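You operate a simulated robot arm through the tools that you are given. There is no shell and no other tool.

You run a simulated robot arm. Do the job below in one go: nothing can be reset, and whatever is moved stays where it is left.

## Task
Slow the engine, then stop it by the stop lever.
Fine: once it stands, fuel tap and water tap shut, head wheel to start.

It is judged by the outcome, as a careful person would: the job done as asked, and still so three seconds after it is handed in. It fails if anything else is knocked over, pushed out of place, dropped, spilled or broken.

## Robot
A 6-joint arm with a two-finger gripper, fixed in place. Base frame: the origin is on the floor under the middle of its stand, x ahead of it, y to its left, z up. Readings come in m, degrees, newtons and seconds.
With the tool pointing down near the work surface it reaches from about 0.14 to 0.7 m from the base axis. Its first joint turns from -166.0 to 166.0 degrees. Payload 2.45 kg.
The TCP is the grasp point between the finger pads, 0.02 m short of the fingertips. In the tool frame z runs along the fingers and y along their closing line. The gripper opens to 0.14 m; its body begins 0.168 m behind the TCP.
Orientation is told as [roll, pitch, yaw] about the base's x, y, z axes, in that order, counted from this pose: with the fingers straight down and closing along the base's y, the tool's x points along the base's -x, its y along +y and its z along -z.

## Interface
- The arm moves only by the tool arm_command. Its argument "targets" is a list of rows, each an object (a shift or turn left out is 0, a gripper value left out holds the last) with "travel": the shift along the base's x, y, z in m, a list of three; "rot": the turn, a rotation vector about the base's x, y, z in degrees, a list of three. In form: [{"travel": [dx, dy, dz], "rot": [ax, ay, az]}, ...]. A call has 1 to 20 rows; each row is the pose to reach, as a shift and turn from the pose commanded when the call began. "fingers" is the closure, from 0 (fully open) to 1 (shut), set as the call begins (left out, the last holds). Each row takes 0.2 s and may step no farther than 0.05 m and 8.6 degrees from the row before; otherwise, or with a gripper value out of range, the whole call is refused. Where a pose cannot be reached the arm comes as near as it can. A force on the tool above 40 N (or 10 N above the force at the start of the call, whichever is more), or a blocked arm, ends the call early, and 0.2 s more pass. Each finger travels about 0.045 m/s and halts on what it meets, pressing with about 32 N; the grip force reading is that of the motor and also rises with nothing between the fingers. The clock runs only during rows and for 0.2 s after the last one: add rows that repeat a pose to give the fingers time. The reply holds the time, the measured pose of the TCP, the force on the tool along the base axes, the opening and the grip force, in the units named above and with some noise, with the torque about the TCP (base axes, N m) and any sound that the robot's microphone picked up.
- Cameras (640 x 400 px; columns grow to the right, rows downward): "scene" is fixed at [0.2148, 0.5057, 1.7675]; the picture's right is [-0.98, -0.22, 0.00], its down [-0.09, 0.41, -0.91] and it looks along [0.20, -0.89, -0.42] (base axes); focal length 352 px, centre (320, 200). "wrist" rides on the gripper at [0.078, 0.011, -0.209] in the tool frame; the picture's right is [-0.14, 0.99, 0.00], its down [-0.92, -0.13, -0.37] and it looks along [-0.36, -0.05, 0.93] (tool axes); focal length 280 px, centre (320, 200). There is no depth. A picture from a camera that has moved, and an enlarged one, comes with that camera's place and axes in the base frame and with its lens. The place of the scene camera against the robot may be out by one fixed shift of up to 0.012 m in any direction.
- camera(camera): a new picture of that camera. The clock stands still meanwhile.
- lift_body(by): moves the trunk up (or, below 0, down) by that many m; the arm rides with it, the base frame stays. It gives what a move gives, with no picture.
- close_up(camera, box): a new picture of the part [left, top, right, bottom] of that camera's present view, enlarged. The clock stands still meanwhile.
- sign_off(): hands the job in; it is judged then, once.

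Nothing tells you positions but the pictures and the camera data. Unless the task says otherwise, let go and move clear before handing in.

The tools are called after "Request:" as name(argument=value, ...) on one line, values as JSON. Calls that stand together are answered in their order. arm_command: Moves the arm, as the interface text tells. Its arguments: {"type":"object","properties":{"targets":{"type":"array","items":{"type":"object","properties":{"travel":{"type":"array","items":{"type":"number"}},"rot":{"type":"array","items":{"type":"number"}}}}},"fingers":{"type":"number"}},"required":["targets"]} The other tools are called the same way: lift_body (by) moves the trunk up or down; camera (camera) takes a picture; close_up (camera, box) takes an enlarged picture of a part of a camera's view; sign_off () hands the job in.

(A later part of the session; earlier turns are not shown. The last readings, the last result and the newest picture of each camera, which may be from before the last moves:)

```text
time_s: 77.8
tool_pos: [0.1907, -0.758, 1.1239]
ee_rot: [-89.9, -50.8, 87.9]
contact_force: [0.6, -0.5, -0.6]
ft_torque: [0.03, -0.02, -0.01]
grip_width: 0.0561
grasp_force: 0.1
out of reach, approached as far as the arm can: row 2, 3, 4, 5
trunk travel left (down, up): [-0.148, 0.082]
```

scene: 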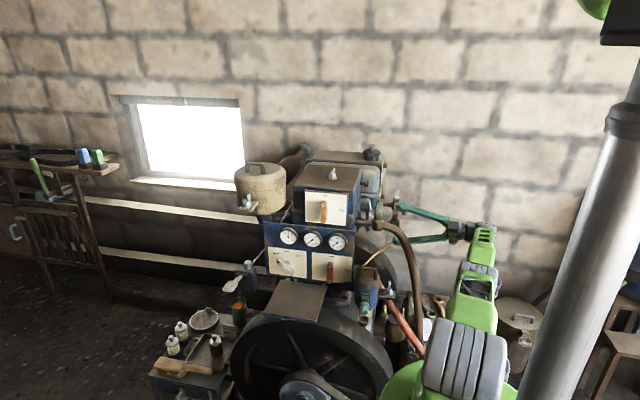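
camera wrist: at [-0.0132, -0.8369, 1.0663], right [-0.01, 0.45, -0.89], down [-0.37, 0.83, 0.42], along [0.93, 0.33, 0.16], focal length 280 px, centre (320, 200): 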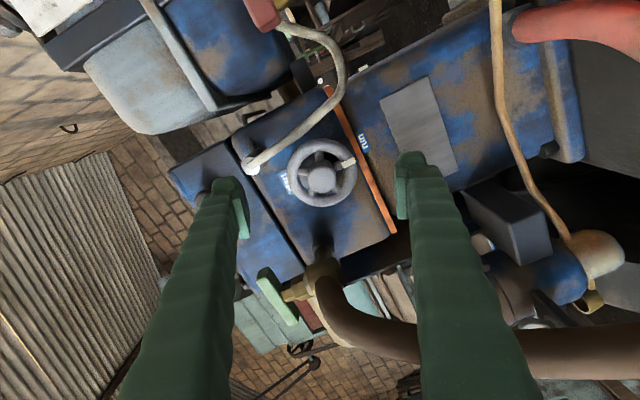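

Request:
arm_command(targets=[{"travel": [-0.005, 0.005, -0.02], "rot": [0, 0, -2]}, {"travel": [-0.01, 0.01, -0.035], "rot": [0, 0, -5]}, {"travel": [-0.015, 0.01, -0.045], "rot": [0, 0, -9]}, {"travel": [-0.02, 0.01, -0.055], "rot": [0, 0, -13]}, {"travel": [-0.02, 0.01, -0.06], "rot": [0, 0, -18]}, {"travel": [-0.02, 0.01, -0.06], "rot": [0, 0, -23]}])

Request:
close_up(camera="scene", box=[340, 150, 560, 300])

```text
time_s: 79.2
tool_pos: [0.148, -0.819, 1.0602]
ee_rot: [-90.1, -51.4, 66.0]
contact_force: [0.2, 0.0, 0.3]
ft_torque: [0.01, -0.02, -0.05]
grip_width: 0.0561
grasp_force: 0.0
out of reach, approached as far as the arm can: row 3, 4, 5, 6
trunk travel left (down, up): [-0.148, 0.082]
```

```text
2.67 times, centred on (450, 225) of scene
camera zoom: at [0.2148, 0.5057, 1.7675], right [-0.98, -0.22, 0.0], down [-0.09, 0.41, -0.91], along [0.2, -0.89, -0.42], focal length 940 px, centre (-27, 133)
```

zoom: 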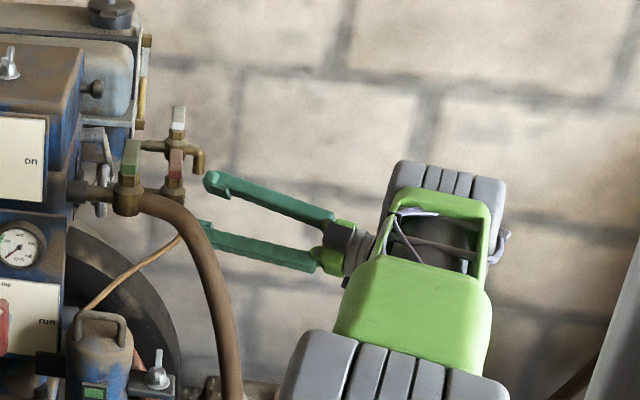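

The elbow has bent again and the arm is free of the singular pose. I'll bring the wrist inward and up, then lower the trunk so the wheel sits at a comfortable height.

Request:
arm_command(targets=[{"travel": [0.0, 0.008, 0.02]}, {"travel": [0.0, 0.016, 0.04]}, {"travel": [0.0, 0.024, 0.06]}, {"travel": [0.0, 0.032, 0.08]}, {"travel": [0.0, 0.04, 0.1]}])

Request:
lift_body(by=-0.08)

Request:
arm_command(targets=[{"travel": [0.0, 0.0, 0.02]}, {"travel": [0.0, 0.0, 0.04]}, {"travel": [0.0, 0.0, 0.06]}])

Request:
camera(camera="scene")

```text
time_s: 80.4
tool_pos: [0.1339, -0.8116, 1.1651]
ee_rot: [-89.7, -51.3, 65.4]
contact_force: [0.2, 0.3, 0.6]
ft_torque: [-0.01, 0.04, -0.03]
grip_width: 0.0561
grasp_force: 0.2
out of reach, approached as far as the arm can: row 1, 2, 3, 4, 5
trunk travel left (down, up): [-0.148, 0.082]
```

```text
time_s: 81.5
tool_pos: [0.1347, -0.8139, 1.0835]
ee_rot: [-89.6, -51.3, 65.4]
contact_force: [0.5, 0.5, 0.6]
ft_torque: [0.03, 0.01, -0.02]
grip_width: 0.0556
grasp_force: 0.2
trunk travel left (down, up): [-0.068, 0.162]
```

```text
time_s: 82.3
tool_pos: [0.134, -0.8135, 1.144]
ee_rot: [-89.7, -51.3, 65.4]
contact_force: [0.8, -0.3, 0.0]
ft_torque: [-0.04, -0.03, 0.04]
grip_width: 0.056
grasp_force: 0.0
trunk travel left (down, up): [-0.068, 0.162]
```

```text
taken
```

scene: 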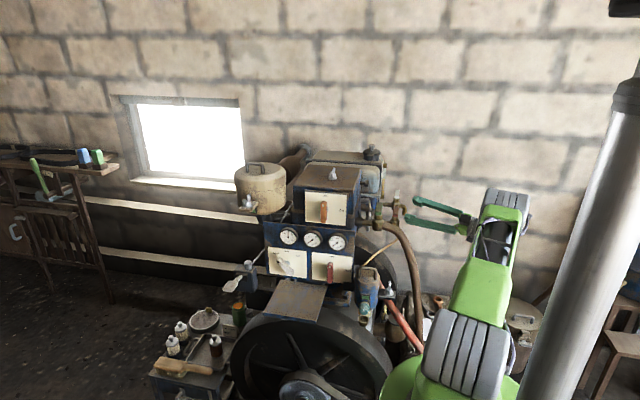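

Request:
close_up(camera="scene", box=[390, 160, 560, 270])

Request:
camera(camera="wrist")

```text
3.64 times, centred on (475, 215) of scene
camera zoom: at [0.2148, 0.5057, 1.7675], right [-0.98, -0.22, 0.0], down [-0.09, 0.41, -0.91], along [0.2, -0.89, -0.42], focal length 1282 px, centre (-244, 146)
```

zoom: 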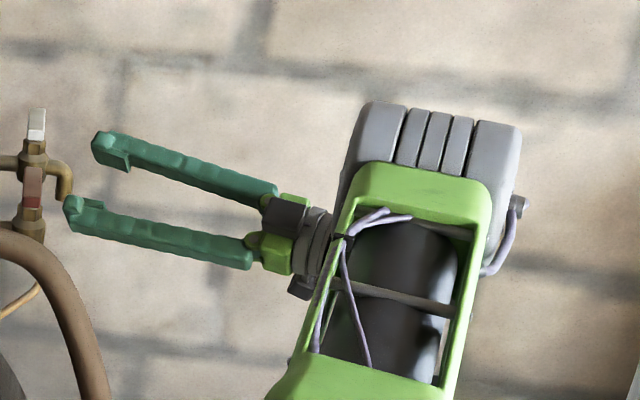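

```text
taken
camera wrist: at [-0.0749, -0.7659, 1.0775], right [0.35, 0.78, -0.51], down [-0.14, 0.58, 0.8], along [0.93, -0.21, 0.31], focal length 280 px, centre (320, 200)
```

wrist: 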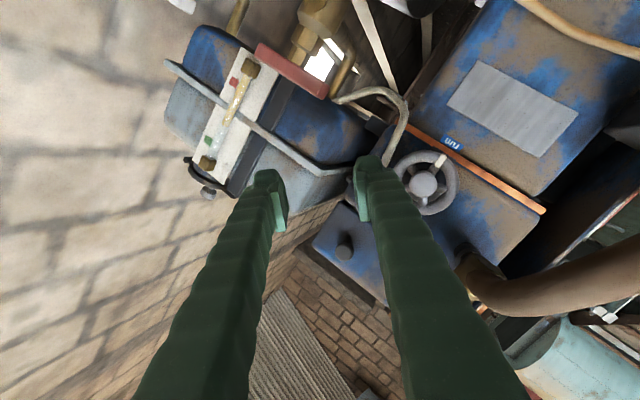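

Request:
arm_command(targets=[{"travel": [0.0, 0.015, 0.0]}, {"travel": [0.0, 0.03, 0.0]}])

Request:
arm_command(targets=[{"travel": [0.015, 0.0, 0.0]}, {"travel": [0.03, 0.0, 0.0]}])

```text
time_s: 83.0
tool_pos: [0.1314, -0.7931, 1.1474]
ee_rot: [-89.7, -51.7, 65.6]
contact_force: [-0.4, -0.9, -0.6]
ft_torque: [0.0, 0.0, -0.03]
grip_width: 0.0559
grasp_force: 0.0
out of reach, approached as far as the arm can: row 2
trunk travel left (down, up): [-0.068, 0.162]
```

```text
time_s: 83.5
tool_pos: [0.1573, -0.8012, 1.1497]
ee_rot: [-89.5, -51.7, 65.6]
contact_force: [0.7, -0.4, 0.5]
ft_torque: [0.03, -0.03, 0.05]
grip_width: 0.0561
grasp_force: 0.1
out of reach, approached as far as the arm can: row 1, 2
trunk travel left (down, up): [-0.068, 0.162]
```

I've worked out the limit: a wrist-roll limit when the forearm is steep, plus overstretch earlier. Facing exactly +x with the arm moderately bent should work, so I'll lower the trunk a bit more and turn back to +x in front of the wheel.

Request:
lift_body(by=-0.06)

Request:
arm_command(targets=[{"travel": [0.008, 0.006, 0.01], "rot": [0, 0, 4]}, {"travel": [0.016, 0.012, 0.015], "rot": [0, 0, 8]}, {"travel": [0.024, 0.018, 0.02], "rot": [0, 0, 12]}, {"travel": [0.032, 0.024, 0.022], "rot": [0, 0, 16]}, {"travel": [0.04, 0.032, 0.024], "rot": [0, 0, 20]}, {"travel": [0.05, 0.042, 0.024], "rot": [0, 0, 24.4]}, {"travel": [0.056, 0.05, 0.024], "rot": [0, 0, 24.4]}])

Request:
camera(camera="wrist")

Request:
camera(camera="scene")

```text
time_s: 84.5
tool_pos: [0.1581, -0.8008, 1.0904]
ee_rot: [-89.7, -51.7, 65.6]
contact_force: [-0.4, 0.0, -0.1]
ft_torque: [-0.02, 0.0, 0.0]
grip_width: 0.0563
grasp_force: 0.1
trunk travel left (down, up): [-0.008, 0.222]
```

```text
time_s: 86.2
tool_pos: [0.2138, -0.7507, 1.1141]
ee_rot: [-89.5, -51.7, 90.0]
contact_force: [0.8, -0.3, -0.1]
ft_torque: [0.02, 0.0, 0.02]
grip_width: 0.056
grasp_force: 0.0
trunk travel left (down, up): [-0.008, 0.222]
```

```text
taken
camera wrist: at [0.004, -0.7936, 1.0471], right [-0.01, 0.86, -0.51], down [-0.37, 0.47, 0.8], along [0.93, 0.19, 0.31], focal length 280 px, centre (320, 200)
```

wrist: 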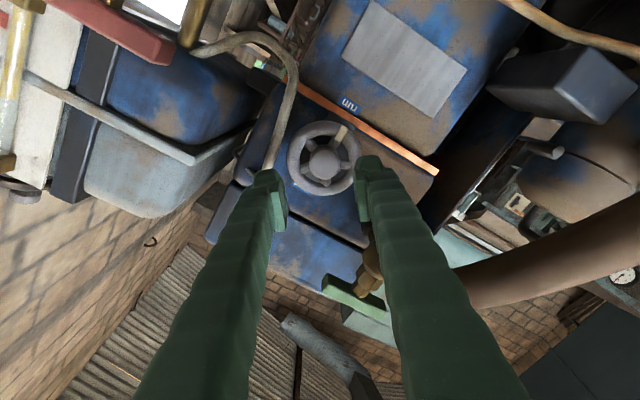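

```text
taken
```

scene: 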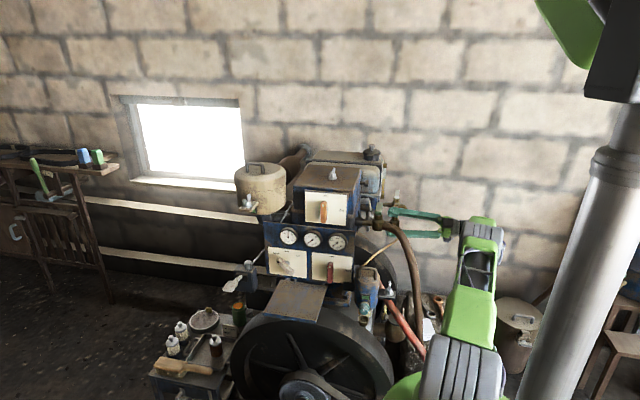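

The tool now faces the wheel squarely and the pose is well reachable. I'll look closely at the wheel, its pointer and the nearby pipe.

Request:
close_up(camera="wrist", box=[240, 90, 400, 210])

Request:
close_up(camera="wrist", box=[180, 20, 340, 180])

```text
3.33 times, centred on (320, 150) of wrist
camera zoom: at [0.004, -0.7936, 1.0471], right [-0.01, 0.86, -0.51], down [-0.37, 0.47, 0.8], along [0.93, 0.19, 0.31], focal length 935 px, centre (320, 367)
```

zoom: 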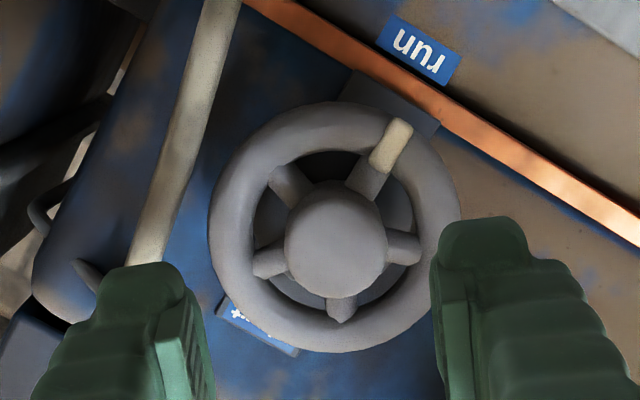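

```text
2.50 times, centred on (260, 100) of wrist
camera zoom: at [0.004, -0.7936, 1.0471], right [-0.01, 0.86, -0.51], down [-0.37, 0.47, 0.8], along [0.93, 0.19, 0.31], focal length 701 px, centre (470, 450)
```

zoom: 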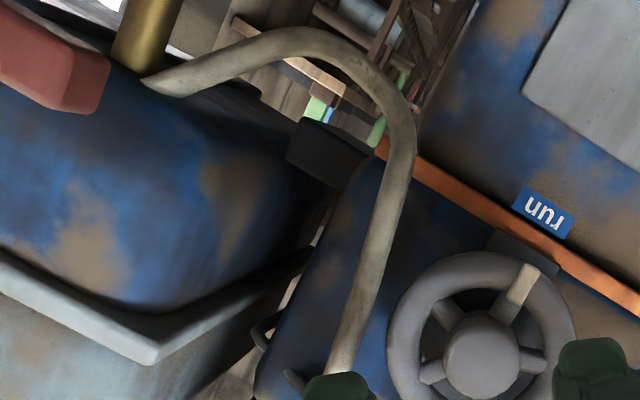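

The wheel is seen face on: five spokes, white pointer at "run" (down), centre at about (0.303, -0.753, 1.102). I'll align the tool axis with it and roll so the fingers lie above and below, away from the cream pipe.

Request:
arm_command(fingers=0.2, targets=[{"travel": [0, -0.0005, -0.002], "rot": [-8, 0, 0]}, {"travel": [0, -0.001, -0.004], "rot": [-16, 0, 0]}, {"travel": [0, -0.001, -0.006], "rot": [-24, 0, 0]}, {"travel": [0, -0.0015, -0.008], "rot": [-32, 0, 0]}, {"travel": [0, -0.0018, -0.01], "rot": [-40, 0, 0]}, {"travel": [0, -0.0018, -0.0116], "rot": [-48, 0, 0]}, {"travel": [0, -0.0018, -0.0116], "rot": [-56, 0, 0]}, {"travel": [0, -0.0018, -0.0116], "rot": [-64, 0, 0]}, {"travel": [0, -0.0018, -0.0116], "rot": [-72, 0, 0]}])

Request:
camera(camera="wrist")

```text
time_s: 88.2
tool_pos: [0.2106, -0.776, 1.1147]
ee_rot: [-88.9, -14.7, 90.1]
contact_force: [-0.1, 0.2, -1.1]
ft_torque: [0.01, -0.01, 0.0]
grip_width: 0.1121
grasp_force: 0.1
out of reach, approached as far as the arm can: row 3, 4, 5, 6, 7, 8, 9
trunk travel left (down, up): [-0.008, 0.222]
```

```text
taken
camera wrist: at [-0.0002, -0.8507, 1.0876], right [-0.02, 0.38, -0.92], down [-0.37, 0.86, 0.36], along [0.93, 0.34, 0.13], focal length 280 px, centre (320, 200)
```

wrist: 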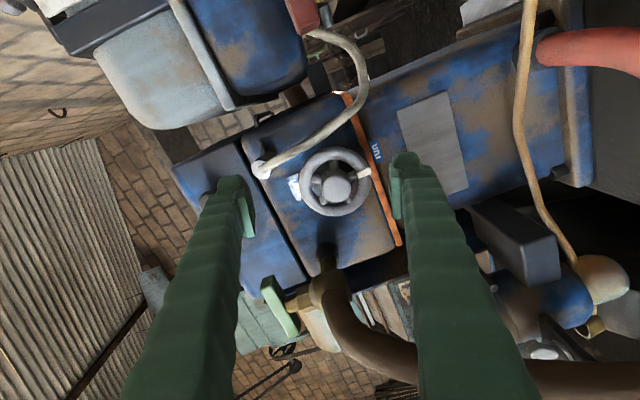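

The roll joint is at its limit on that side, so I'll roll the other way round, with fingers narrowed and still clear of the wheel, to get the same finger line with the camera on the +y side.

Request:
arm_command(fingers=0.6, targets=[{"travel": [0, 0.005, -0.003], "rot": [7, 0, 0]}, {"travel": [0, 0.01, -0.006], "rot": [14, 0, 0]}, {"travel": [0, 0.016, -0.009], "rot": [21, 0, 0]}, {"travel": [0, 0.0235, -0.0122], "rot": [28, 0, 0]}, {"travel": [0, 0.0235, -0.0122], "rot": [36, 0, 0]}, {"travel": [0, 0.0235, -0.0122], "rot": [44, 0, 0]}, {"travel": [0, 0.0235, -0.0122], "rot": [52, 0, 0]}, {"travel": [0, 0.0235, -0.0122], "rot": [60, 0, 0]}, {"travel": [0, 0.0235, -0.0122], "rot": [68, 0, 0]}, {"travel": [0, 0.0235, -0.0122], "rot": [76, 0, 0]}])

Request:
arm_command(targets=[{"travel": [0, 0, 0], "rot": [8, 0, 0]}, {"travel": [0, 0, 0], "rot": [16, 0, 0]}, {"travel": [0, 0, 0], "rot": [24, 0, 0]}, {"travel": [0, 0, 0], "rot": [32, 0, 0]}, {"travel": [0, 0, 0], "rot": [40, 0, 0]}, {"travel": [0, 0, 0], "rot": [48, 0, 0]}])

Request:
camera(camera="wrist")

Request:
close_up(camera="scene", box=[340, 150, 532, 270])

```text
time_s: 90.3
tool_pos: [0.2043, -0.7667, 1.1002]
ee_rot: [93.0, -89.1, -91.7]
contact_force: [0.1, 0.5, -1.1]
ft_torque: [0.03, -0.02, -0.01]
grip_width: 0.056
grasp_force: 0.0
out of reach, approached as far as the arm can: row 1, 2, 3, 4, 5, 6, 7, 8, 9, 10
trunk travel left (down, up): [-0.008, 0.222]
```

```text
time_s: 91.8
tool_pos: [0.2051, -0.7675, 1.0993]
ee_rot: [90.9, -41.2, -89.9]
contact_force: [0.0, -0.4, -0.3]
ft_torque: [-0.01, -0.01, 0.0]
grip_width: 0.056
grasp_force: 0.0
trunk travel left (down, up): [-0.008, 0.222]
```

```text
taken
camera wrist: at [-0.0049, -0.7069, 1.054], right [-0.02, 0.55, 0.84], down [-0.36, -0.78, 0.5], along [0.93, -0.3, 0.21], focal length 280 px, centre (320, 200)
```

wrist: 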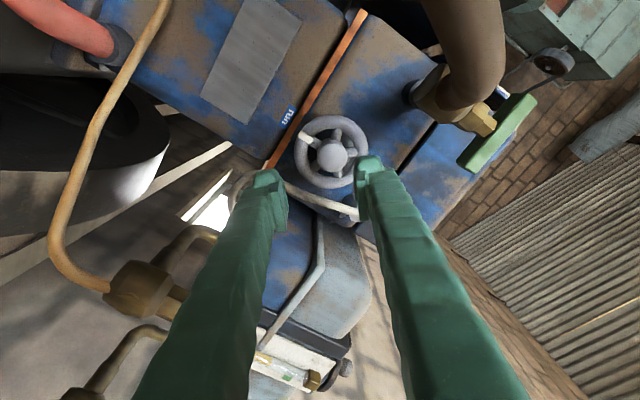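

```text
3.33 times, centred on (436, 210) of scene
camera zoom: at [0.2148, 0.5057, 1.7675], right [-0.98, -0.22, 0.0], down [-0.09, 0.41, -0.91], along [0.2, -0.89, -0.42], focal length 1175 px, centre (-67, 167)
```

zoom: 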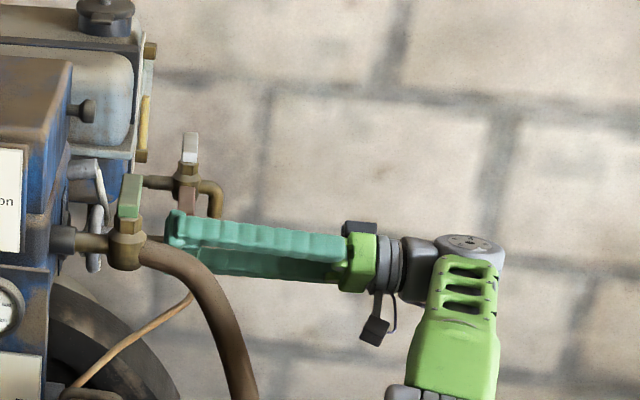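

Request:
lift_body(by=0.1)

Request:
arm_command(targets=[{"travel": [0.004, 0.0, -0.02]}, {"travel": [0.008, 0.002, -0.04]}, {"travel": [0.015, 0.005, -0.055]}, {"travel": [0.022, 0.008, -0.07]}, {"travel": [0.03, 0.012, -0.08]}, {"travel": [0.035, 0.015, -0.088]}])

```text
time_s: 93.1
tool_pos: [0.205, -0.7682, 1.2001]
ee_rot: [91.0, -41.2, -89.9]
contact_force: [0.7, -0.2, -0.1]
ft_torque: [0.0, 0.02, 0.03]
grip_width: 0.0561
grasp_force: 0.0
trunk travel left (down, up): [-0.108, 0.122]
```

```text
time_s: 94.5
tool_pos: [0.2402, -0.7529, 1.1126]
ee_rot: [91.0, -41.2, -89.8]
contact_force: [0.3, -0.1, 0.3]
ft_torque: [-0.02, 0.0, -0.01]
grip_width: 0.0561
grasp_force: 0.0
trunk travel left (down, up): [-0.108, 0.122]
```

The arm is free again and exactly on the wheel axis at x = 0.24. I'll open the fingers wider than the rim and check alignment.

Request:
arm_command(fingers=0.28, targets=[{"travel": [0, 0.0, -0.005]}, {"travel": [0, 0.0, -0.0095]}, {"travel": [0, 0.0, -0.0095]}, {"travel": [0, 0.0, -0.0095]}])

Request:
camera(camera="wrist")

Request:
close_up(camera="wrist", box=[250, 90, 410, 230])

Request:
close_up(camera="scene", box=[340, 170, 468, 250])

```text
time_s: 95.5
tool_pos: [0.2412, -0.7529, 1.1032]
ee_rot: [91.1, -41.4, -89.9]
contact_force: [0.2, -0.3, -0.4]
ft_torque: [-0.02, 0.0, -0.02]
grip_width: 0.1008
grasp_force: 0.0
trunk travel left (down, up): [-0.108, 0.122]
```

```text
taken
camera wrist: at [0.0304, -0.6924, 1.057], right [-0.02, 0.55, 0.83], down [-0.36, -0.78, 0.51], along [0.93, -0.29, 0.22], focal length 280 px, centre (320, 200)
```

wrist: 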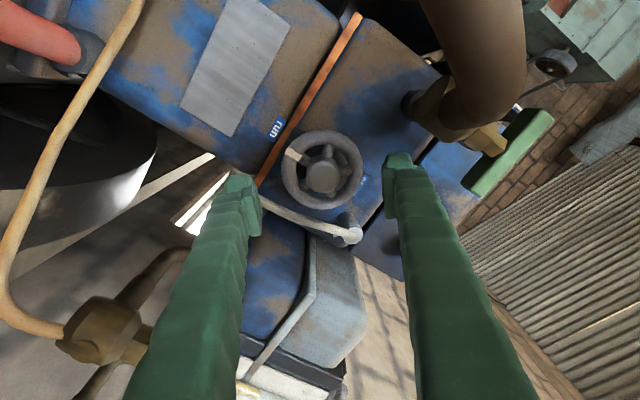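

```text
2.86 times, centred on (330, 160) of wrist
camera zoom: at [0.0304, -0.6924, 1.057], right [-0.02, 0.55, 0.83], down [-0.36, -0.78, 0.51], along [0.93, -0.29, 0.22], focal length 801 px, centre (291, 314)
```

zoom: 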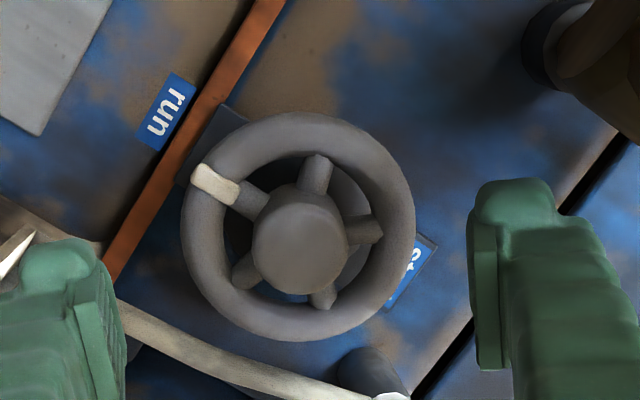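

```text
5.00 times, centred on (404, 210) of scene
camera zoom: at [0.2148, 0.5057, 1.7675], right [-0.98, -0.22, 0.0], down [-0.09, 0.41, -0.91], along [0.2, -0.89, -0.42], focal length 1762 px, centre (-100, 150)
```

zoom: 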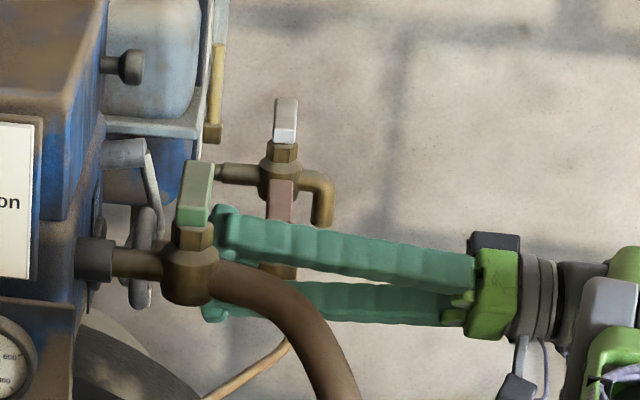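

The open fingers straddle the rim and the pipe lies outside and behind the finger paths. I'll advance slowly to bring the pads level with the rim.

Request:
arm_command(targets=[{"travel": [0.01, 0.0005, 0]}, {"travel": [0.02, 0.001, 0]}, {"travel": [0.03, 0.001, 0]}, {"travel": [0.04, 0.001, 0]}])

Request:
camera(camera="wrist")

Request:
close_up(camera="scene", box=[350, 190, 430, 240])

```text
time_s: 96.5
tool_pos: [0.2818, -0.7535, 1.1031]
ee_rot: [91.0, -41.3, -89.9]
contact_force: [-1.0, 0.1, -1.3]
ft_torque: [0.04, 0.04, 0.04]
grip_width: 0.1007
grasp_force: 0.2
trunk travel left (down, up): [-0.108, 0.122]
```

```text
taken
camera wrist: at [0.0702, -0.6913, 1.0565], right [-0.02, 0.55, 0.83], down [-0.36, -0.78, 0.51], along [0.93, -0.29, 0.22], focal length 280 px, centre (320, 200)
```

wrist: 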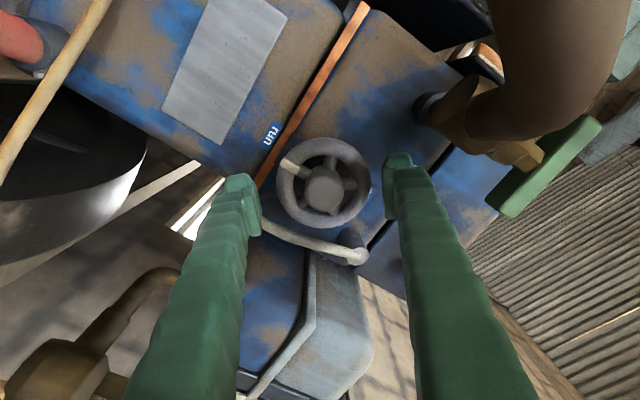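

```text
8.00 times, centred on (390, 215) of scene
camera zoom: at [0.2148, 0.5057, 1.7675], right [-0.98, -0.22, 0.0], down [-0.09, 0.41, -0.91], along [0.2, -0.89, -0.42], focal length 2820 px, centre (-240, 80)
```

zoom: 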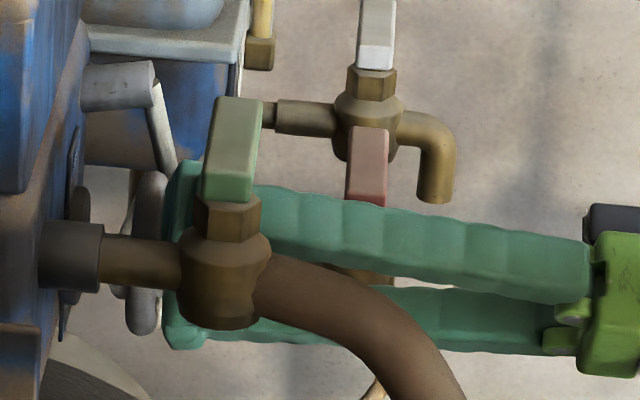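

Request:
arm_command(targets=[{"travel": [0.006, 0.0005, 0]}, {"travel": [0.012, 0.001, 0]}])

Request:
close_up(camera="wrist", box=[230, 110, 430, 250])

Request:
close_up(camera="scene", box=[350, 190, 430, 240])

```text
time_s: 97.1
tool_pos: [0.2927, -0.7518, 1.1026]
ee_rot: [90.9, -41.3, -89.8]
contact_force: [-0.4, -0.5, 0.2]
ft_torque: [-0.01, 0.0, -0.01]
grip_width: 0.1012
grasp_force: 0.0
trunk travel left (down, up): [-0.108, 0.122]
```

```text
2.86 times, centred on (330, 180) of wrist
camera zoom: at [0.0828, -0.69, 1.0564], right [-0.02, 0.55, 0.84], down [-0.36, -0.78, 0.51], along [0.93, -0.29, 0.21], focal length 801 px, centre (291, 257)
```

zoom: 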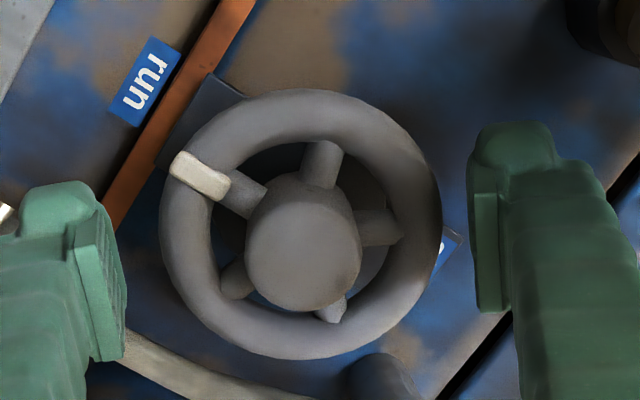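

```text
8.00 times, centred on (390, 215) of scene
camera zoom: at [0.2148, 0.5057, 1.7675], right [-0.98, -0.22, 0.0], down [-0.09, 0.41, -0.91], along [0.2, -0.89, -0.42], focal length 2820 px, centre (-240, 80)
```

zoom: 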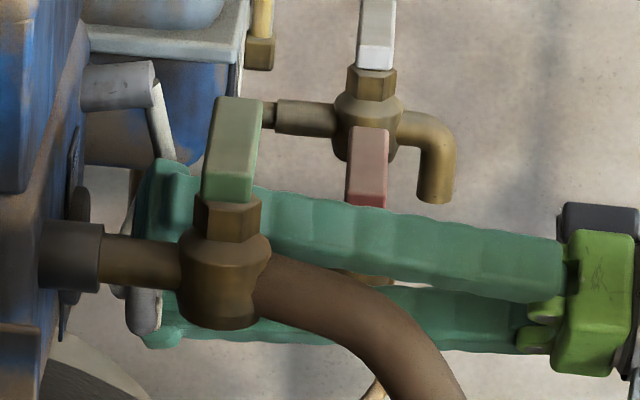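

The wheel is centred between the fingers. I'll close on the rim.

Request:
arm_command(fingers=1.0, targets=[{"travel": [0, 0, 0]}, {"travel": [0, 0, 0]}, {"travel": [0, 0, 0]}])

Request:
close_up(camera="wrist", box=[230, 110, 430, 250])

```text
time_s: 97.9
tool_pos: [0.2931, -0.7505, 1.105]
ee_rot: [91.0, -41.4, -89.8]
contact_force: [-1.8, 8.4, 8.3]
ft_torque: [0.0, -0.28, 0.79]
grip_width: 0.0816
grasp_force: 38.9
trunk travel left (down, up): [-0.108, 0.122]
```

```text
2.86 times, centred on (330, 180) of wrist
camera zoom: at [0.0823, -0.689, 1.058], right [-0.02, 0.55, 0.83], down [-0.36, -0.78, 0.51], along [0.93, -0.29, 0.22], focal length 801 px, centre (291, 257)
```

zoom: 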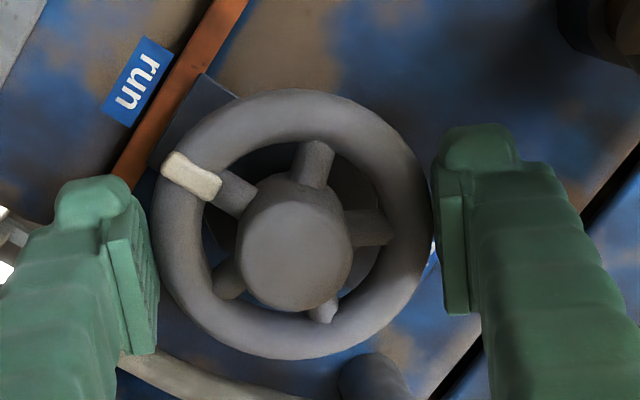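

I have the rim (0.0816 m across). I'll test a small clockwise turn (as seen from this side).

Request:
arm_command(targets=[{"travel": [0, 0.001, 0.0015], "rot": [4, 0, 0]}, {"travel": [0, 0.001, 0.0015], "rot": [8, 0, 0]}, {"travel": [0, 0.001, 0.0015], "rot": [12, 0, 0]}])

Request:
close_up(camera="wrist", box=[230, 110, 430, 250])

```text
time_s: 98.7
tool_pos: [0.288, -0.751, 1.1043]
ee_rot: [91.2, -29.1, -90.1]
contact_force: [-25.4, 3.9, 1.4]
ft_torque: [-0.51, -0.26, 0.17]
grip_width: 0.0765
grasp_force: 44.8
trunk travel left (down, up): [-0.108, 0.122]
```

```text
2.86 times, centred on (330, 180) of wrist
camera zoom: at [0.0783, -0.6807, 1.0727], right [-0.02, 0.36, 0.93], down [-0.37, -0.87, 0.33], along [0.93, -0.34, 0.15], focal length 801 px, centre (291, 257)
```

zoom: 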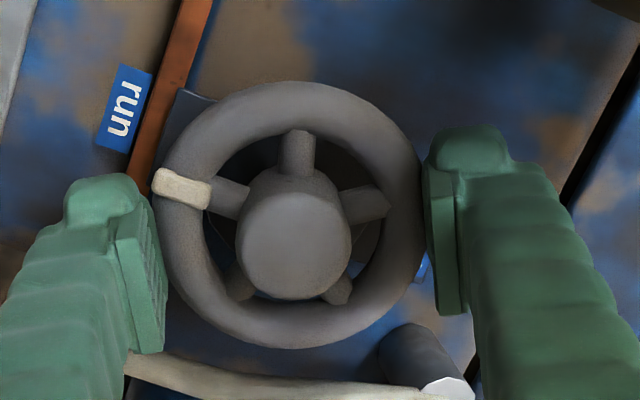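

The pads sat on the front of the rim and slid off, and the wheel did not turn. I'll open, rotate the finger line further from the pipe, go about 1 cm deeper and grip again.

Request:
arm_command(fingers=0.28, targets=[{"travel": [-0.002, 0, 0], "rot": [0, 0, 0]}, {"travel": [-0.004, 0, 0], "rot": [0, 0, 0]}, {"travel": [-0.004, 0, 0], "rot": [5, 0, 0]}, {"travel": [-0.004, 0, 0], "rot": [10, 0, 0]}])

Request:
camera(camera="wrist")

Request:
close_up(camera="scene", box=[350, 190, 446, 250])

```text
time_s: 99.7
tool_pos: [0.2877, -0.7499, 1.104]
ee_rot: [91.1, -19.2, -89.9]
contact_force: [-0.4, 0.3, -0.7]
ft_torque: [0.02, -0.02, 0.02]
grip_width: 0.1009
grasp_force: 0.0
trunk travel left (down, up): [-0.108, 0.122]
```

```text
taken
camera wrist: at [0.078, -0.6762, 1.0853], right [-0.02, 0.2, 0.98], down [-0.36, -0.91, 0.18], along [0.93, -0.35, 0.09], focal length 280 px, centre (320, 200)
```

wrist: 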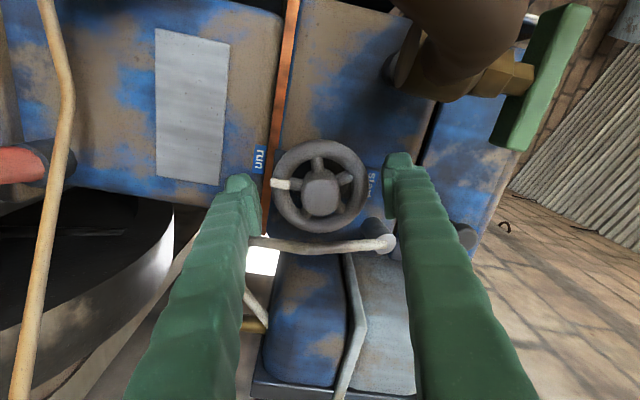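

```text
6.67 times, centred on (398, 220) of scene
camera zoom: at [0.2148, 0.5057, 1.7675], right [-0.98, -0.22, 0.0], down [-0.09, 0.41, -0.91], along [0.2, -0.89, -0.42], focal length 2350 px, centre (-200, 67)
```

zoom: 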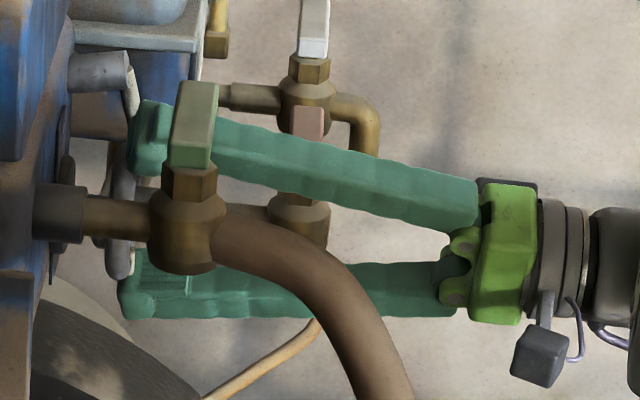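

Request:
arm_command(targets=[{"travel": [0.006, -0.0005, 0]}, {"travel": [0.0125, -0.0008, 0.0003]}])

Request:
close_up(camera="wrist", box=[220, 110, 440, 270])

Request:
close_up(camera="scene", box=[350, 190, 446, 250])

```text
time_s: 100.3
tool_pos: [0.3006, -0.7506, 1.1046]
ee_rot: [91.1, -19.4, -89.9]
contact_force: [-0.2, -0.2, 0.0]
ft_torque: [-0.03, -0.04, -0.01]
grip_width: 0.1006
grasp_force: 0.1
trunk travel left (down, up): [-0.108, 0.122]
```

```text
2.50 times, centred on (330, 190) of wrist
camera zoom: at [0.0908, -0.6769, 1.0851], right [-0.02, 0.2, 0.98], down [-0.36, -0.91, 0.18], along [0.93, -0.35, 0.09], focal length 701 px, centre (295, 225)
```

zoom: 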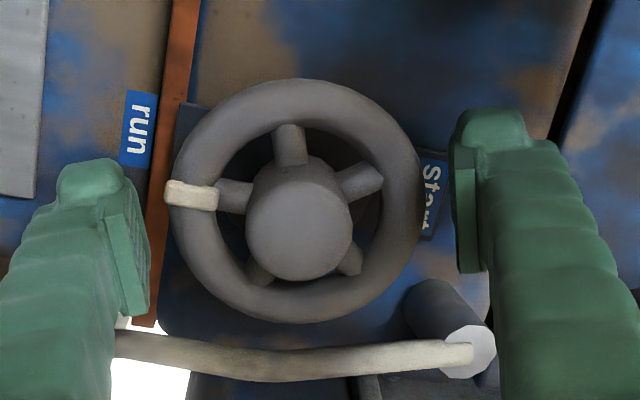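

```text
6.67 times, centred on (398, 220) of scene
camera zoom: at [0.2148, 0.5057, 1.7675], right [-0.98, -0.22, 0.0], down [-0.09, 0.41, -0.91], along [0.2, -0.89, -0.42], focal length 2350 px, centre (-200, 67)
```

zoom: 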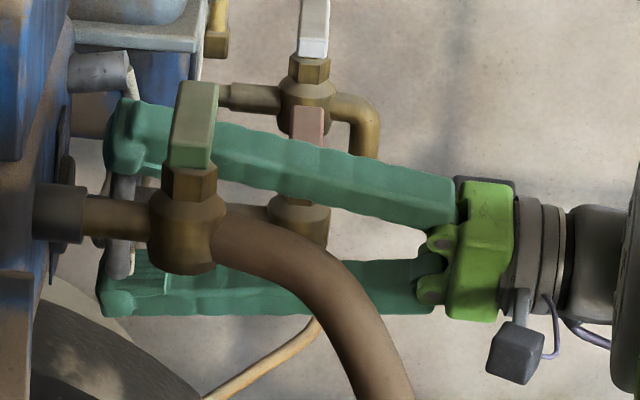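

Request:
arm_command(targets=[{"travel": [0.003, 0, 0]}, {"travel": [0.003, 0, 0]}])

Request:
arm_command(fingers=1.0, targets=[{"travel": [0, 0, 0]}, {"travel": [0, 0, 0]}, {"travel": [0, 0, 0]}])

Request:
arm_command(targets=[{"travel": [0, 0, 0], "rot": [3, 0, 0]}, {"travel": [0, 0, 0], "rot": [6, 0, 0]}, {"travel": [0, 0, 0], "rot": [9, 0, 0]}])

Request:
close_up(camera="wrist", box=[220, 110, 440, 270])

```text
time_s: 100.9
tool_pos: [0.3037, -0.7511, 1.1046]
ee_rot: [91.1, -19.3, -89.9]
contact_force: [0.6, 0.3, 0.3]
ft_torque: [-0.03, -0.02, 0.06]
grip_width: 0.1008
grasp_force: 0.0
trunk travel left (down, up): [-0.108, 0.122]
```

```text
time_s: 101.7
tool_pos: [0.3041, -0.7512, 1.1045]
ee_rot: [91.1, -19.3, -89.8]
contact_force: [0.4, 1.0, 3.9]
ft_torque: [0.01, -0.06, 0.04]
grip_width: 0.0779
grasp_force: 36.9
trunk travel left (down, up): [-0.108, 0.122]
```

```text
time_s: 102.5
tool_pos: [0.3037, -0.7514, 1.1045]
ee_rot: [91.2, -10.2, -90.0]
contact_force: [-8.6, 3.0, 2.4]
ft_torque: [-1.98, -0.09, 0.01]
grip_width: 0.0801
grasp_force: 45.2
trunk travel left (down, up): [-0.108, 0.122]
```

```text
2.50 times, centred on (330, 190) of wrist
camera zoom: at [0.0924, -0.6746, 1.0977], right [-0.02, 0.04, 1.0], down [-0.37, -0.93, 0.03], along [0.93, -0.36, 0.03], focal length 701 px, centre (295, 225)
```

zoom: 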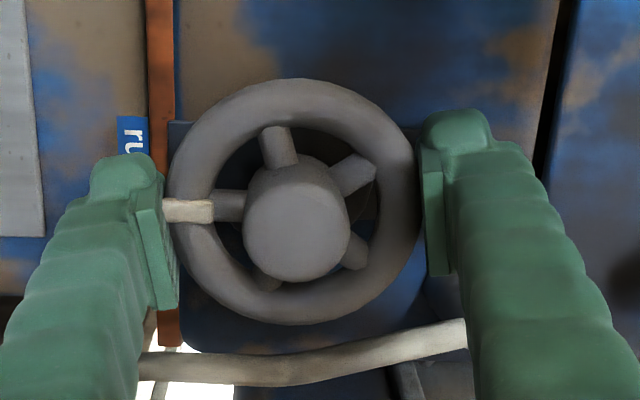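

Clockwise is blocked (about 2 N·m, and the pointer did not move), so "run" must be at that end of travel. I'll try the other way.

Request:
arm_command(targets=[{"travel": [0, 0, 0], "rot": [-5, 0, 0]}, {"travel": [0, 0, 0], "rot": [-10, 0, 0]}, {"travel": [0, 0, 0], "rot": [-15, 0, 0]}, {"travel": [0, 0, 0], "rot": [-20, 0, 0]}])

Request:
close_up(camera="wrist", box=[220, 110, 440, 270])

```text
time_s: 103.5
tool_pos: [0.302, -0.751, 1.1062]
ee_rot: [91.2, -30.4, -90.0]
contact_force: [-13.4, 3.5, 5.9]
ft_torque: [0.04, -0.17, 0.36]
grip_width: 0.0798
grasp_force: 45.0
trunk travel left (down, up): [-0.108, 0.122]
```

```text
2.50 times, centred on (330, 190) of wrist
camera zoom: at [0.0923, -0.682, 1.0717], right [-0.02, 0.38, 0.92], down [-0.36, -0.86, 0.35], along [0.93, -0.33, 0.16], focal length 701 px, centre (295, 225)
```

zoom: 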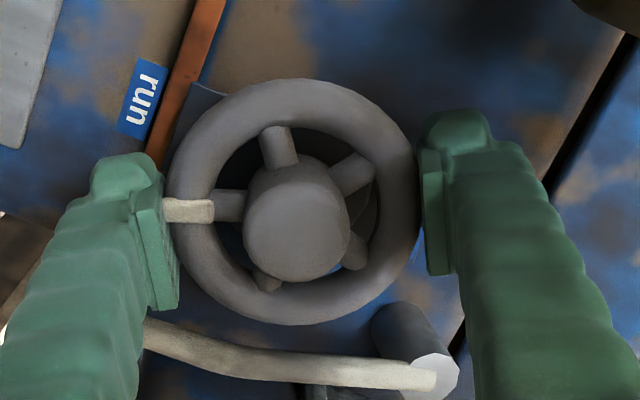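

It turns freely anticlockwise: the pointer moved with the fingers. I'll continue to the edge of the safe zone, then regrip.

Request:
arm_command(targets=[{"travel": [0.001, 0, -0.0005], "rot": [-5, 0, 0]}, {"travel": [0.001, 0, -0.0005], "rot": [-10, 0, 0]}, {"travel": [0.001, 0, -0.0005], "rot": [-15, 0, 0]}, {"travel": [0.001, 0, -0.0005], "rot": [-19, 0, 0]}])

Request:
camera(camera="wrist")

Request:
close_up(camera="wrist", box=[220, 110, 440, 270])

```text
time_s: 104.5
tool_pos: [0.3014, -0.752, 1.1058]
ee_rot: [91.1, -49.4, -90.1]
contact_force: [-20.9, 3.4, 10.2]
ft_torque: [0.01, -0.22, 0.31]
grip_width: 0.0802
grasp_force: 44.8
trunk travel left (down, up): [-0.108, 0.122]
```

```text
taken
camera wrist: at [0.0925, -0.6964, 1.0507], right [-0.02, 0.66, 0.75], down [-0.37, -0.7, 0.61], along [0.93, -0.26, 0.26], focal length 280 px, centre (320, 200)
```

wrist: 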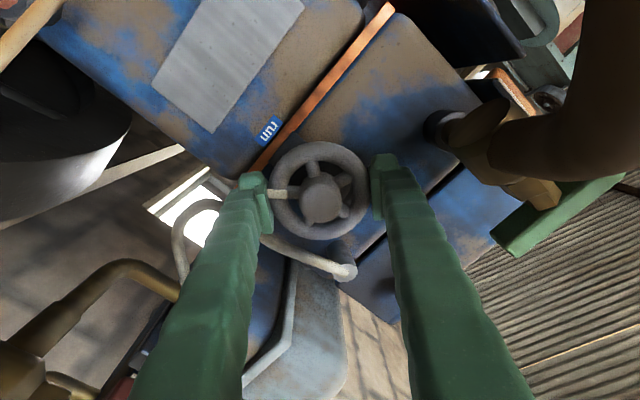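

```text
2.50 times, centred on (330, 190) of wrist
camera zoom: at [0.0925, -0.6964, 1.0507], right [-0.02, 0.66, 0.75], down [-0.37, -0.7, 0.61], along [0.93, -0.26, 0.26], focal length 701 px, centre (295, 225)
```

zoom: 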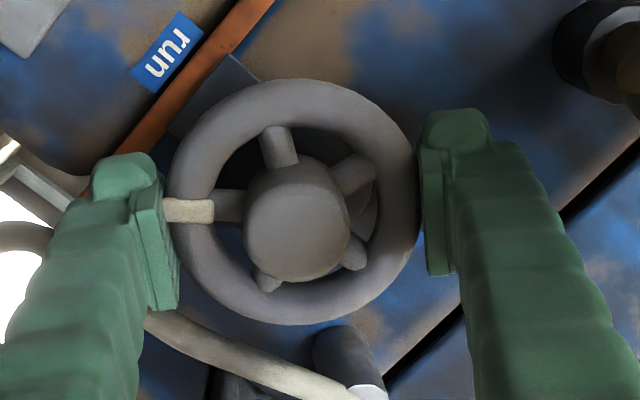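

The wheel follows well (39° so far). I'll open, roll back to the start of the safe arc and grip again, slightly deeper.

Request:
arm_command(fingers=0.33, targets=[{"travel": [0, 0, 0]}, {"travel": [0, 0, 0]}, {"travel": [-0.003, 0, 0]}])

Request:
arm_command(targets=[{"travel": [0, 0, 0], "rot": [7, 0, 0]}, {"travel": [0, 0, 0], "rot": [14, 0, 0]}, {"travel": [0, 0, 0], "rot": [21, 0, 0]}, {"travel": [0, 0, 0], "rot": [28, 0, 0]}, {"travel": [0, 0, 0], "rot": [35, 0, 0]}, {"travel": [0, 0, 0], "rot": [42, 0, 0]}, {"travel": [0, 0, 0], "rot": [49, 0, 0]}, {"travel": [0, 0, 0], "rot": [56, 0, 0]}])

Request:
camera(camera="wrist")

Request:
close_up(camera="scene", box=[350, 190, 446, 250])

```text
time_s: 105.3
tool_pos: [0.3029, -0.7518, 1.104]
ee_rot: [91.1, -49.2, -89.8]
contact_force: [-0.1, -0.5, -0.5]
ft_torque: [0.03, 0.05, 0.0]
grip_width: 0.094
grasp_force: 0.0
trunk travel left (down, up): [-0.108, 0.122]
```

```text
time_s: 107.1
tool_pos: [0.301, -0.7521, 1.1037]
ee_rot: [91.3, 6.8, -89.8]
contact_force: [0.3, 0.2, -0.3]
ft_torque: [-0.03, 0.05, -0.03]
grip_width: 0.0938
grasp_force: 0.1
trunk travel left (down, up): [-0.108, 0.122]
```

```text
taken
camera wrist: at [0.0915, -0.6762, 1.1199], right [-0.02, -0.25, 0.97], down [-0.36, -0.9, -0.24], along [0.93, -0.36, -0.08], focal length 280 px, centre (320, 200)
```

wrist: 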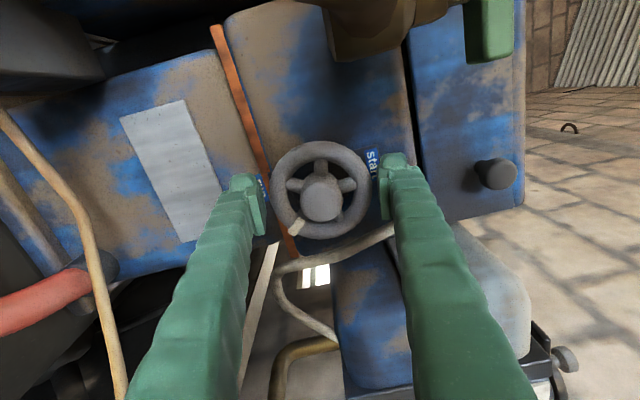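

```text
6.67 times, centred on (398, 220) of scene
camera zoom: at [0.2148, 0.5057, 1.7675], right [-0.98, -0.22, 0.0], down [-0.09, 0.41, -0.91], along [0.2, -0.89, -0.42], focal length 2350 px, centre (-200, 67)
```

zoom: 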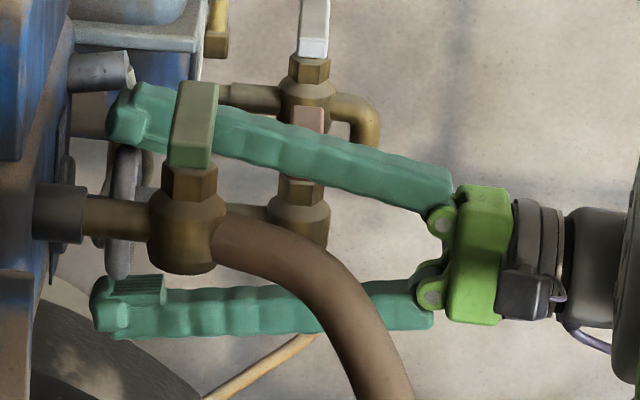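

Request:
arm_command(fingers=1.0, targets=[{"travel": [0.003, 0.001, 0.0005]}, {"travel": [0.003, 0.001, 0.0005]}, {"travel": [0.003, 0.001, 0.0005]}])

Request:
arm_command(targets=[{"travel": [0, 0, 0], "rot": [-6, 0, 0]}, {"travel": [0, 0, 0], "rot": [-12, 0, 0]}, {"travel": [0, 0, 0], "rot": [-18, 0, 0]}, {"travel": [0, 0, 0], "rot": [-24, 0, 0]}])

Request:
camera(camera="wrist")

```text
time_s: 107.9
tool_pos: [0.3031, -0.7503, 1.1046]
ee_rot: [91.1, 6.8, -90.0]
contact_force: [-13.3, -1.1, 1.9]
ft_torque: [0.02, 0.08, -0.34]
grip_width: 0.0814
grasp_force: 45.0
trunk travel left (down, up): [-0.108, 0.122]
```

```text
time_s: 108.9
tool_pos: [0.3031, -0.7522, 1.1052]
ee_rot: [91.2, -17.3, -90.0]
contact_force: [-14.5, -7.5, 2.7]
ft_torque: [-0.01, -0.05, 0.42]
grip_width: 0.0811
grasp_force: 45.0
trunk travel left (down, up): [-0.108, 0.122]
```

```text
taken
camera wrist: at [0.093, -0.676, 1.0882], right [-0.02, 0.16, 0.99], down [-0.37, -0.92, 0.15], along [0.93, -0.36, 0.08], focal length 280 px, centre (320, 200)
```

wrist: 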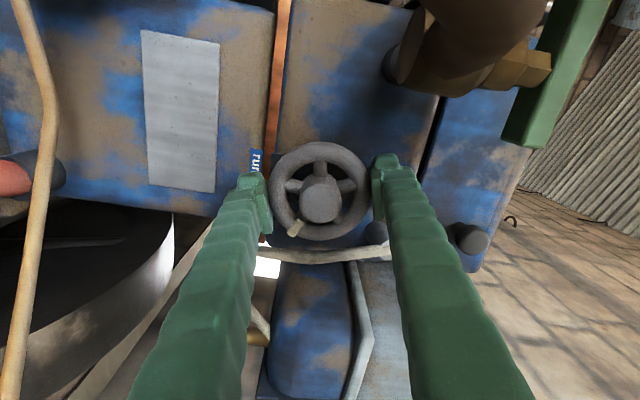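

Request:
arm_command(targets=[{"travel": [0, 0.001, 0], "rot": [-6, 0, 0]}, {"travel": [0, 0.001, 0], "rot": [-12, 0, 0]}, {"travel": [0, 0.001, 0], "rot": [-18, 0, 0]}, {"travel": [0, 0.001, 0], "rot": [-24, 0, 0]}, {"travel": [0, 0.001, 0], "rot": [-31, 0, 0]}])

Request:
camera(camera="wrist")

```text
time_s: 110.1
tool_pos: [0.3033, -0.751, 1.1055]
ee_rot: [91.3, -48.5, -90.2]
contact_force: [-13.5, -20.4, 15.1]
ft_torque: [0.01, 0.14, -0.34]
grip_width: 0.0815
grasp_force: 44.8
trunk travel left (down, up): [-0.108, 0.122]
```

```text
taken
camera wrist: at [0.0931, -0.695, 1.0515], right [-0.02, 0.65, 0.76], down [-0.37, -0.71, 0.6], along [0.93, -0.27, 0.25], focal length 280 px, centre (320, 200)
```

wrist: 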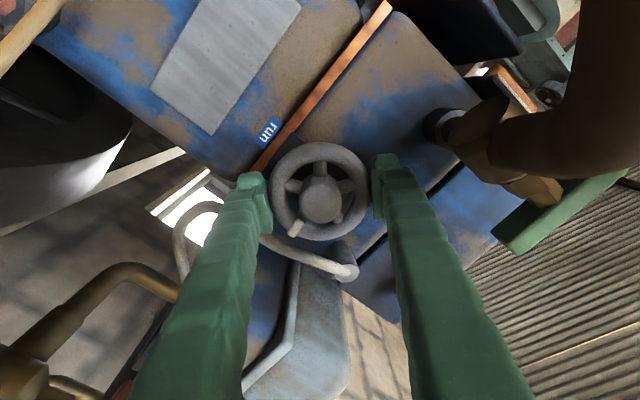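

Request:
arm_command(fingers=0.33, targets=[{"travel": [0, 0, 0]}, {"travel": [0, 0, 0]}, {"travel": [-0.003, 0, 0]}])

Request:
arm_command(targets=[{"travel": [0, 0, 0], "rot": [7, 0, 0]}, {"travel": [0, 0, 0], "rot": [14, 0, 0]}, {"travel": [0, 0, 0], "rot": [21, 0, 0]}, {"travel": [0, 0, 0], "rot": [28, 0, 0]}, {"travel": [0, 0, 0], "rot": [35, 0, 0]}, {"travel": [0, 0, 0], "rot": [42, 0, 0]}, {"travel": [0, 0, 0], "rot": [49, 0, 0]}, {"travel": [0, 0, 0], "rot": [56, 0, 0]}])

Request:
camera(camera="wrist")

```text
time_s: 110.9
tool_pos: [0.3028, -0.7494, 1.1039]
ee_rot: [91.0, -48.3, -89.8]
contact_force: [1.1, 0.0, -0.2]
ft_torque: [-0.04, -0.02, 0.0]
grip_width: 0.0937
grasp_force: 0.0
trunk travel left (down, up): [-0.108, 0.122]
```

```text
time_s: 112.7
tool_pos: [0.3022, -0.7495, 1.1049]
ee_rot: [91.2, 7.8, -89.8]
contact_force: [0.4, 0.1, 0.0]
ft_torque: [0.01, 0.03, 0.01]
grip_width: 0.0938
grasp_force: 0.0
trunk travel left (down, up): [-0.108, 0.122]
```

```text
taken
camera wrist: at [0.0918, -0.6747, 1.1219], right [-0.02, -0.27, 0.96], down [-0.36, -0.89, -0.26], along [0.93, -0.36, -0.08], focal length 280 px, centre (320, 200)
```

wrist: 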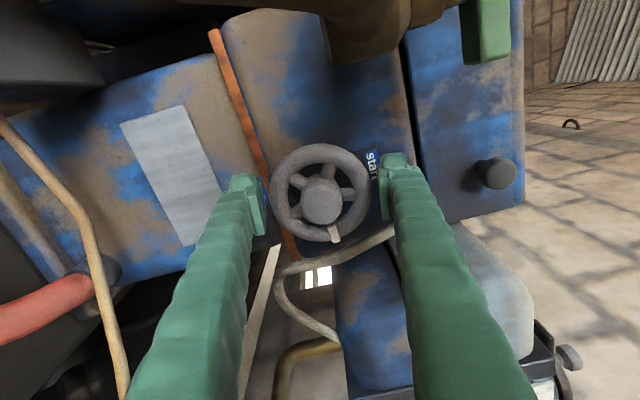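

The pointer is now about half-way (towards -y). Another grip and stroke.

Request:
arm_command(fingers=1.0, targets=[{"travel": [0.003, -0.0005, 0]}, {"travel": [0.003, -0.0005, 0]}, {"travel": [0.003, -0.0005, 0]}])

Request:
arm_command(targets=[{"travel": [0, 0, 0], "rot": [-7, 0, 0]}, {"travel": [0, 0, 0], "rot": [-14, 0, 0]}, {"travel": [0, 0, 0], "rot": [-21, 0, 0]}, {"travel": [0, 0, 0], "rot": [-28, 0, 0]}])

Request:
arm_command(targets=[{"travel": [0, 0, 0], "rot": [-7, 0, 0]}, {"travel": [0, 0, 0], "rot": [-14, 0, 0]}, {"travel": [0, 0, 0], "rot": [-21, 0, 0]}, {"travel": [0, 0, 0], "rot": [-28, 0, 0]}])

Request:
camera(camera="wrist")

```text
time_s: 113.5
tool_pos: [0.3044, -0.7502, 1.1053]
ee_rot: [91.2, 7.7, -89.8]
contact_force: [-10.4, 2.5, 1.8]
ft_torque: [0.03, 0.05, -0.03]
grip_width: 0.0807
grasp_force: 44.2
trunk travel left (down, up): [-0.108, 0.122]
```

```text
time_s: 114.5
tool_pos: [0.3046, -0.7497, 1.1059]
ee_rot: [91.2, -20.4, -90.1]
contact_force: [-8.6, -3.8, 4.4]
ft_torque: [-0.01, -0.1, 0.6]
grip_width: 0.0803
grasp_force: 45.3
trunk travel left (down, up): [-0.108, 0.122]
```

```text
time_s: 115.5
tool_pos: [0.3037, -0.7504, 1.1052]
ee_rot: [91.1, -48.3, -89.9]
contact_force: [-10.9, -2.6, 6.3]
ft_torque: [-0.01, -0.25, -0.53]
grip_width: 0.0802
grasp_force: 44.8
trunk travel left (down, up): [-0.108, 0.122]
```

```text
taken
camera wrist: at [0.0935, -0.6947, 1.0511], right [-0.02, 0.65, 0.76], down [-0.37, -0.71, 0.6], along [0.93, -0.27, 0.25], focal length 280 px, centre (320, 200)
```

wrist: 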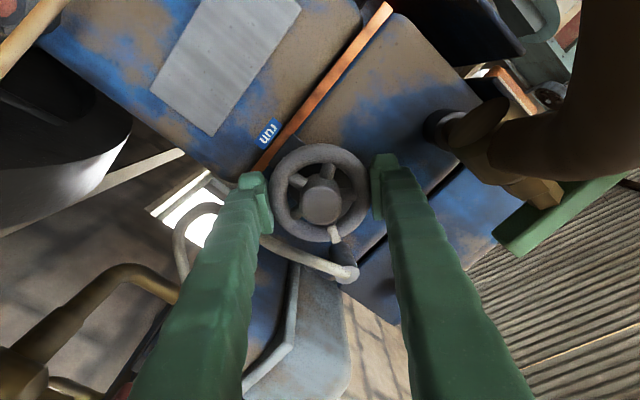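

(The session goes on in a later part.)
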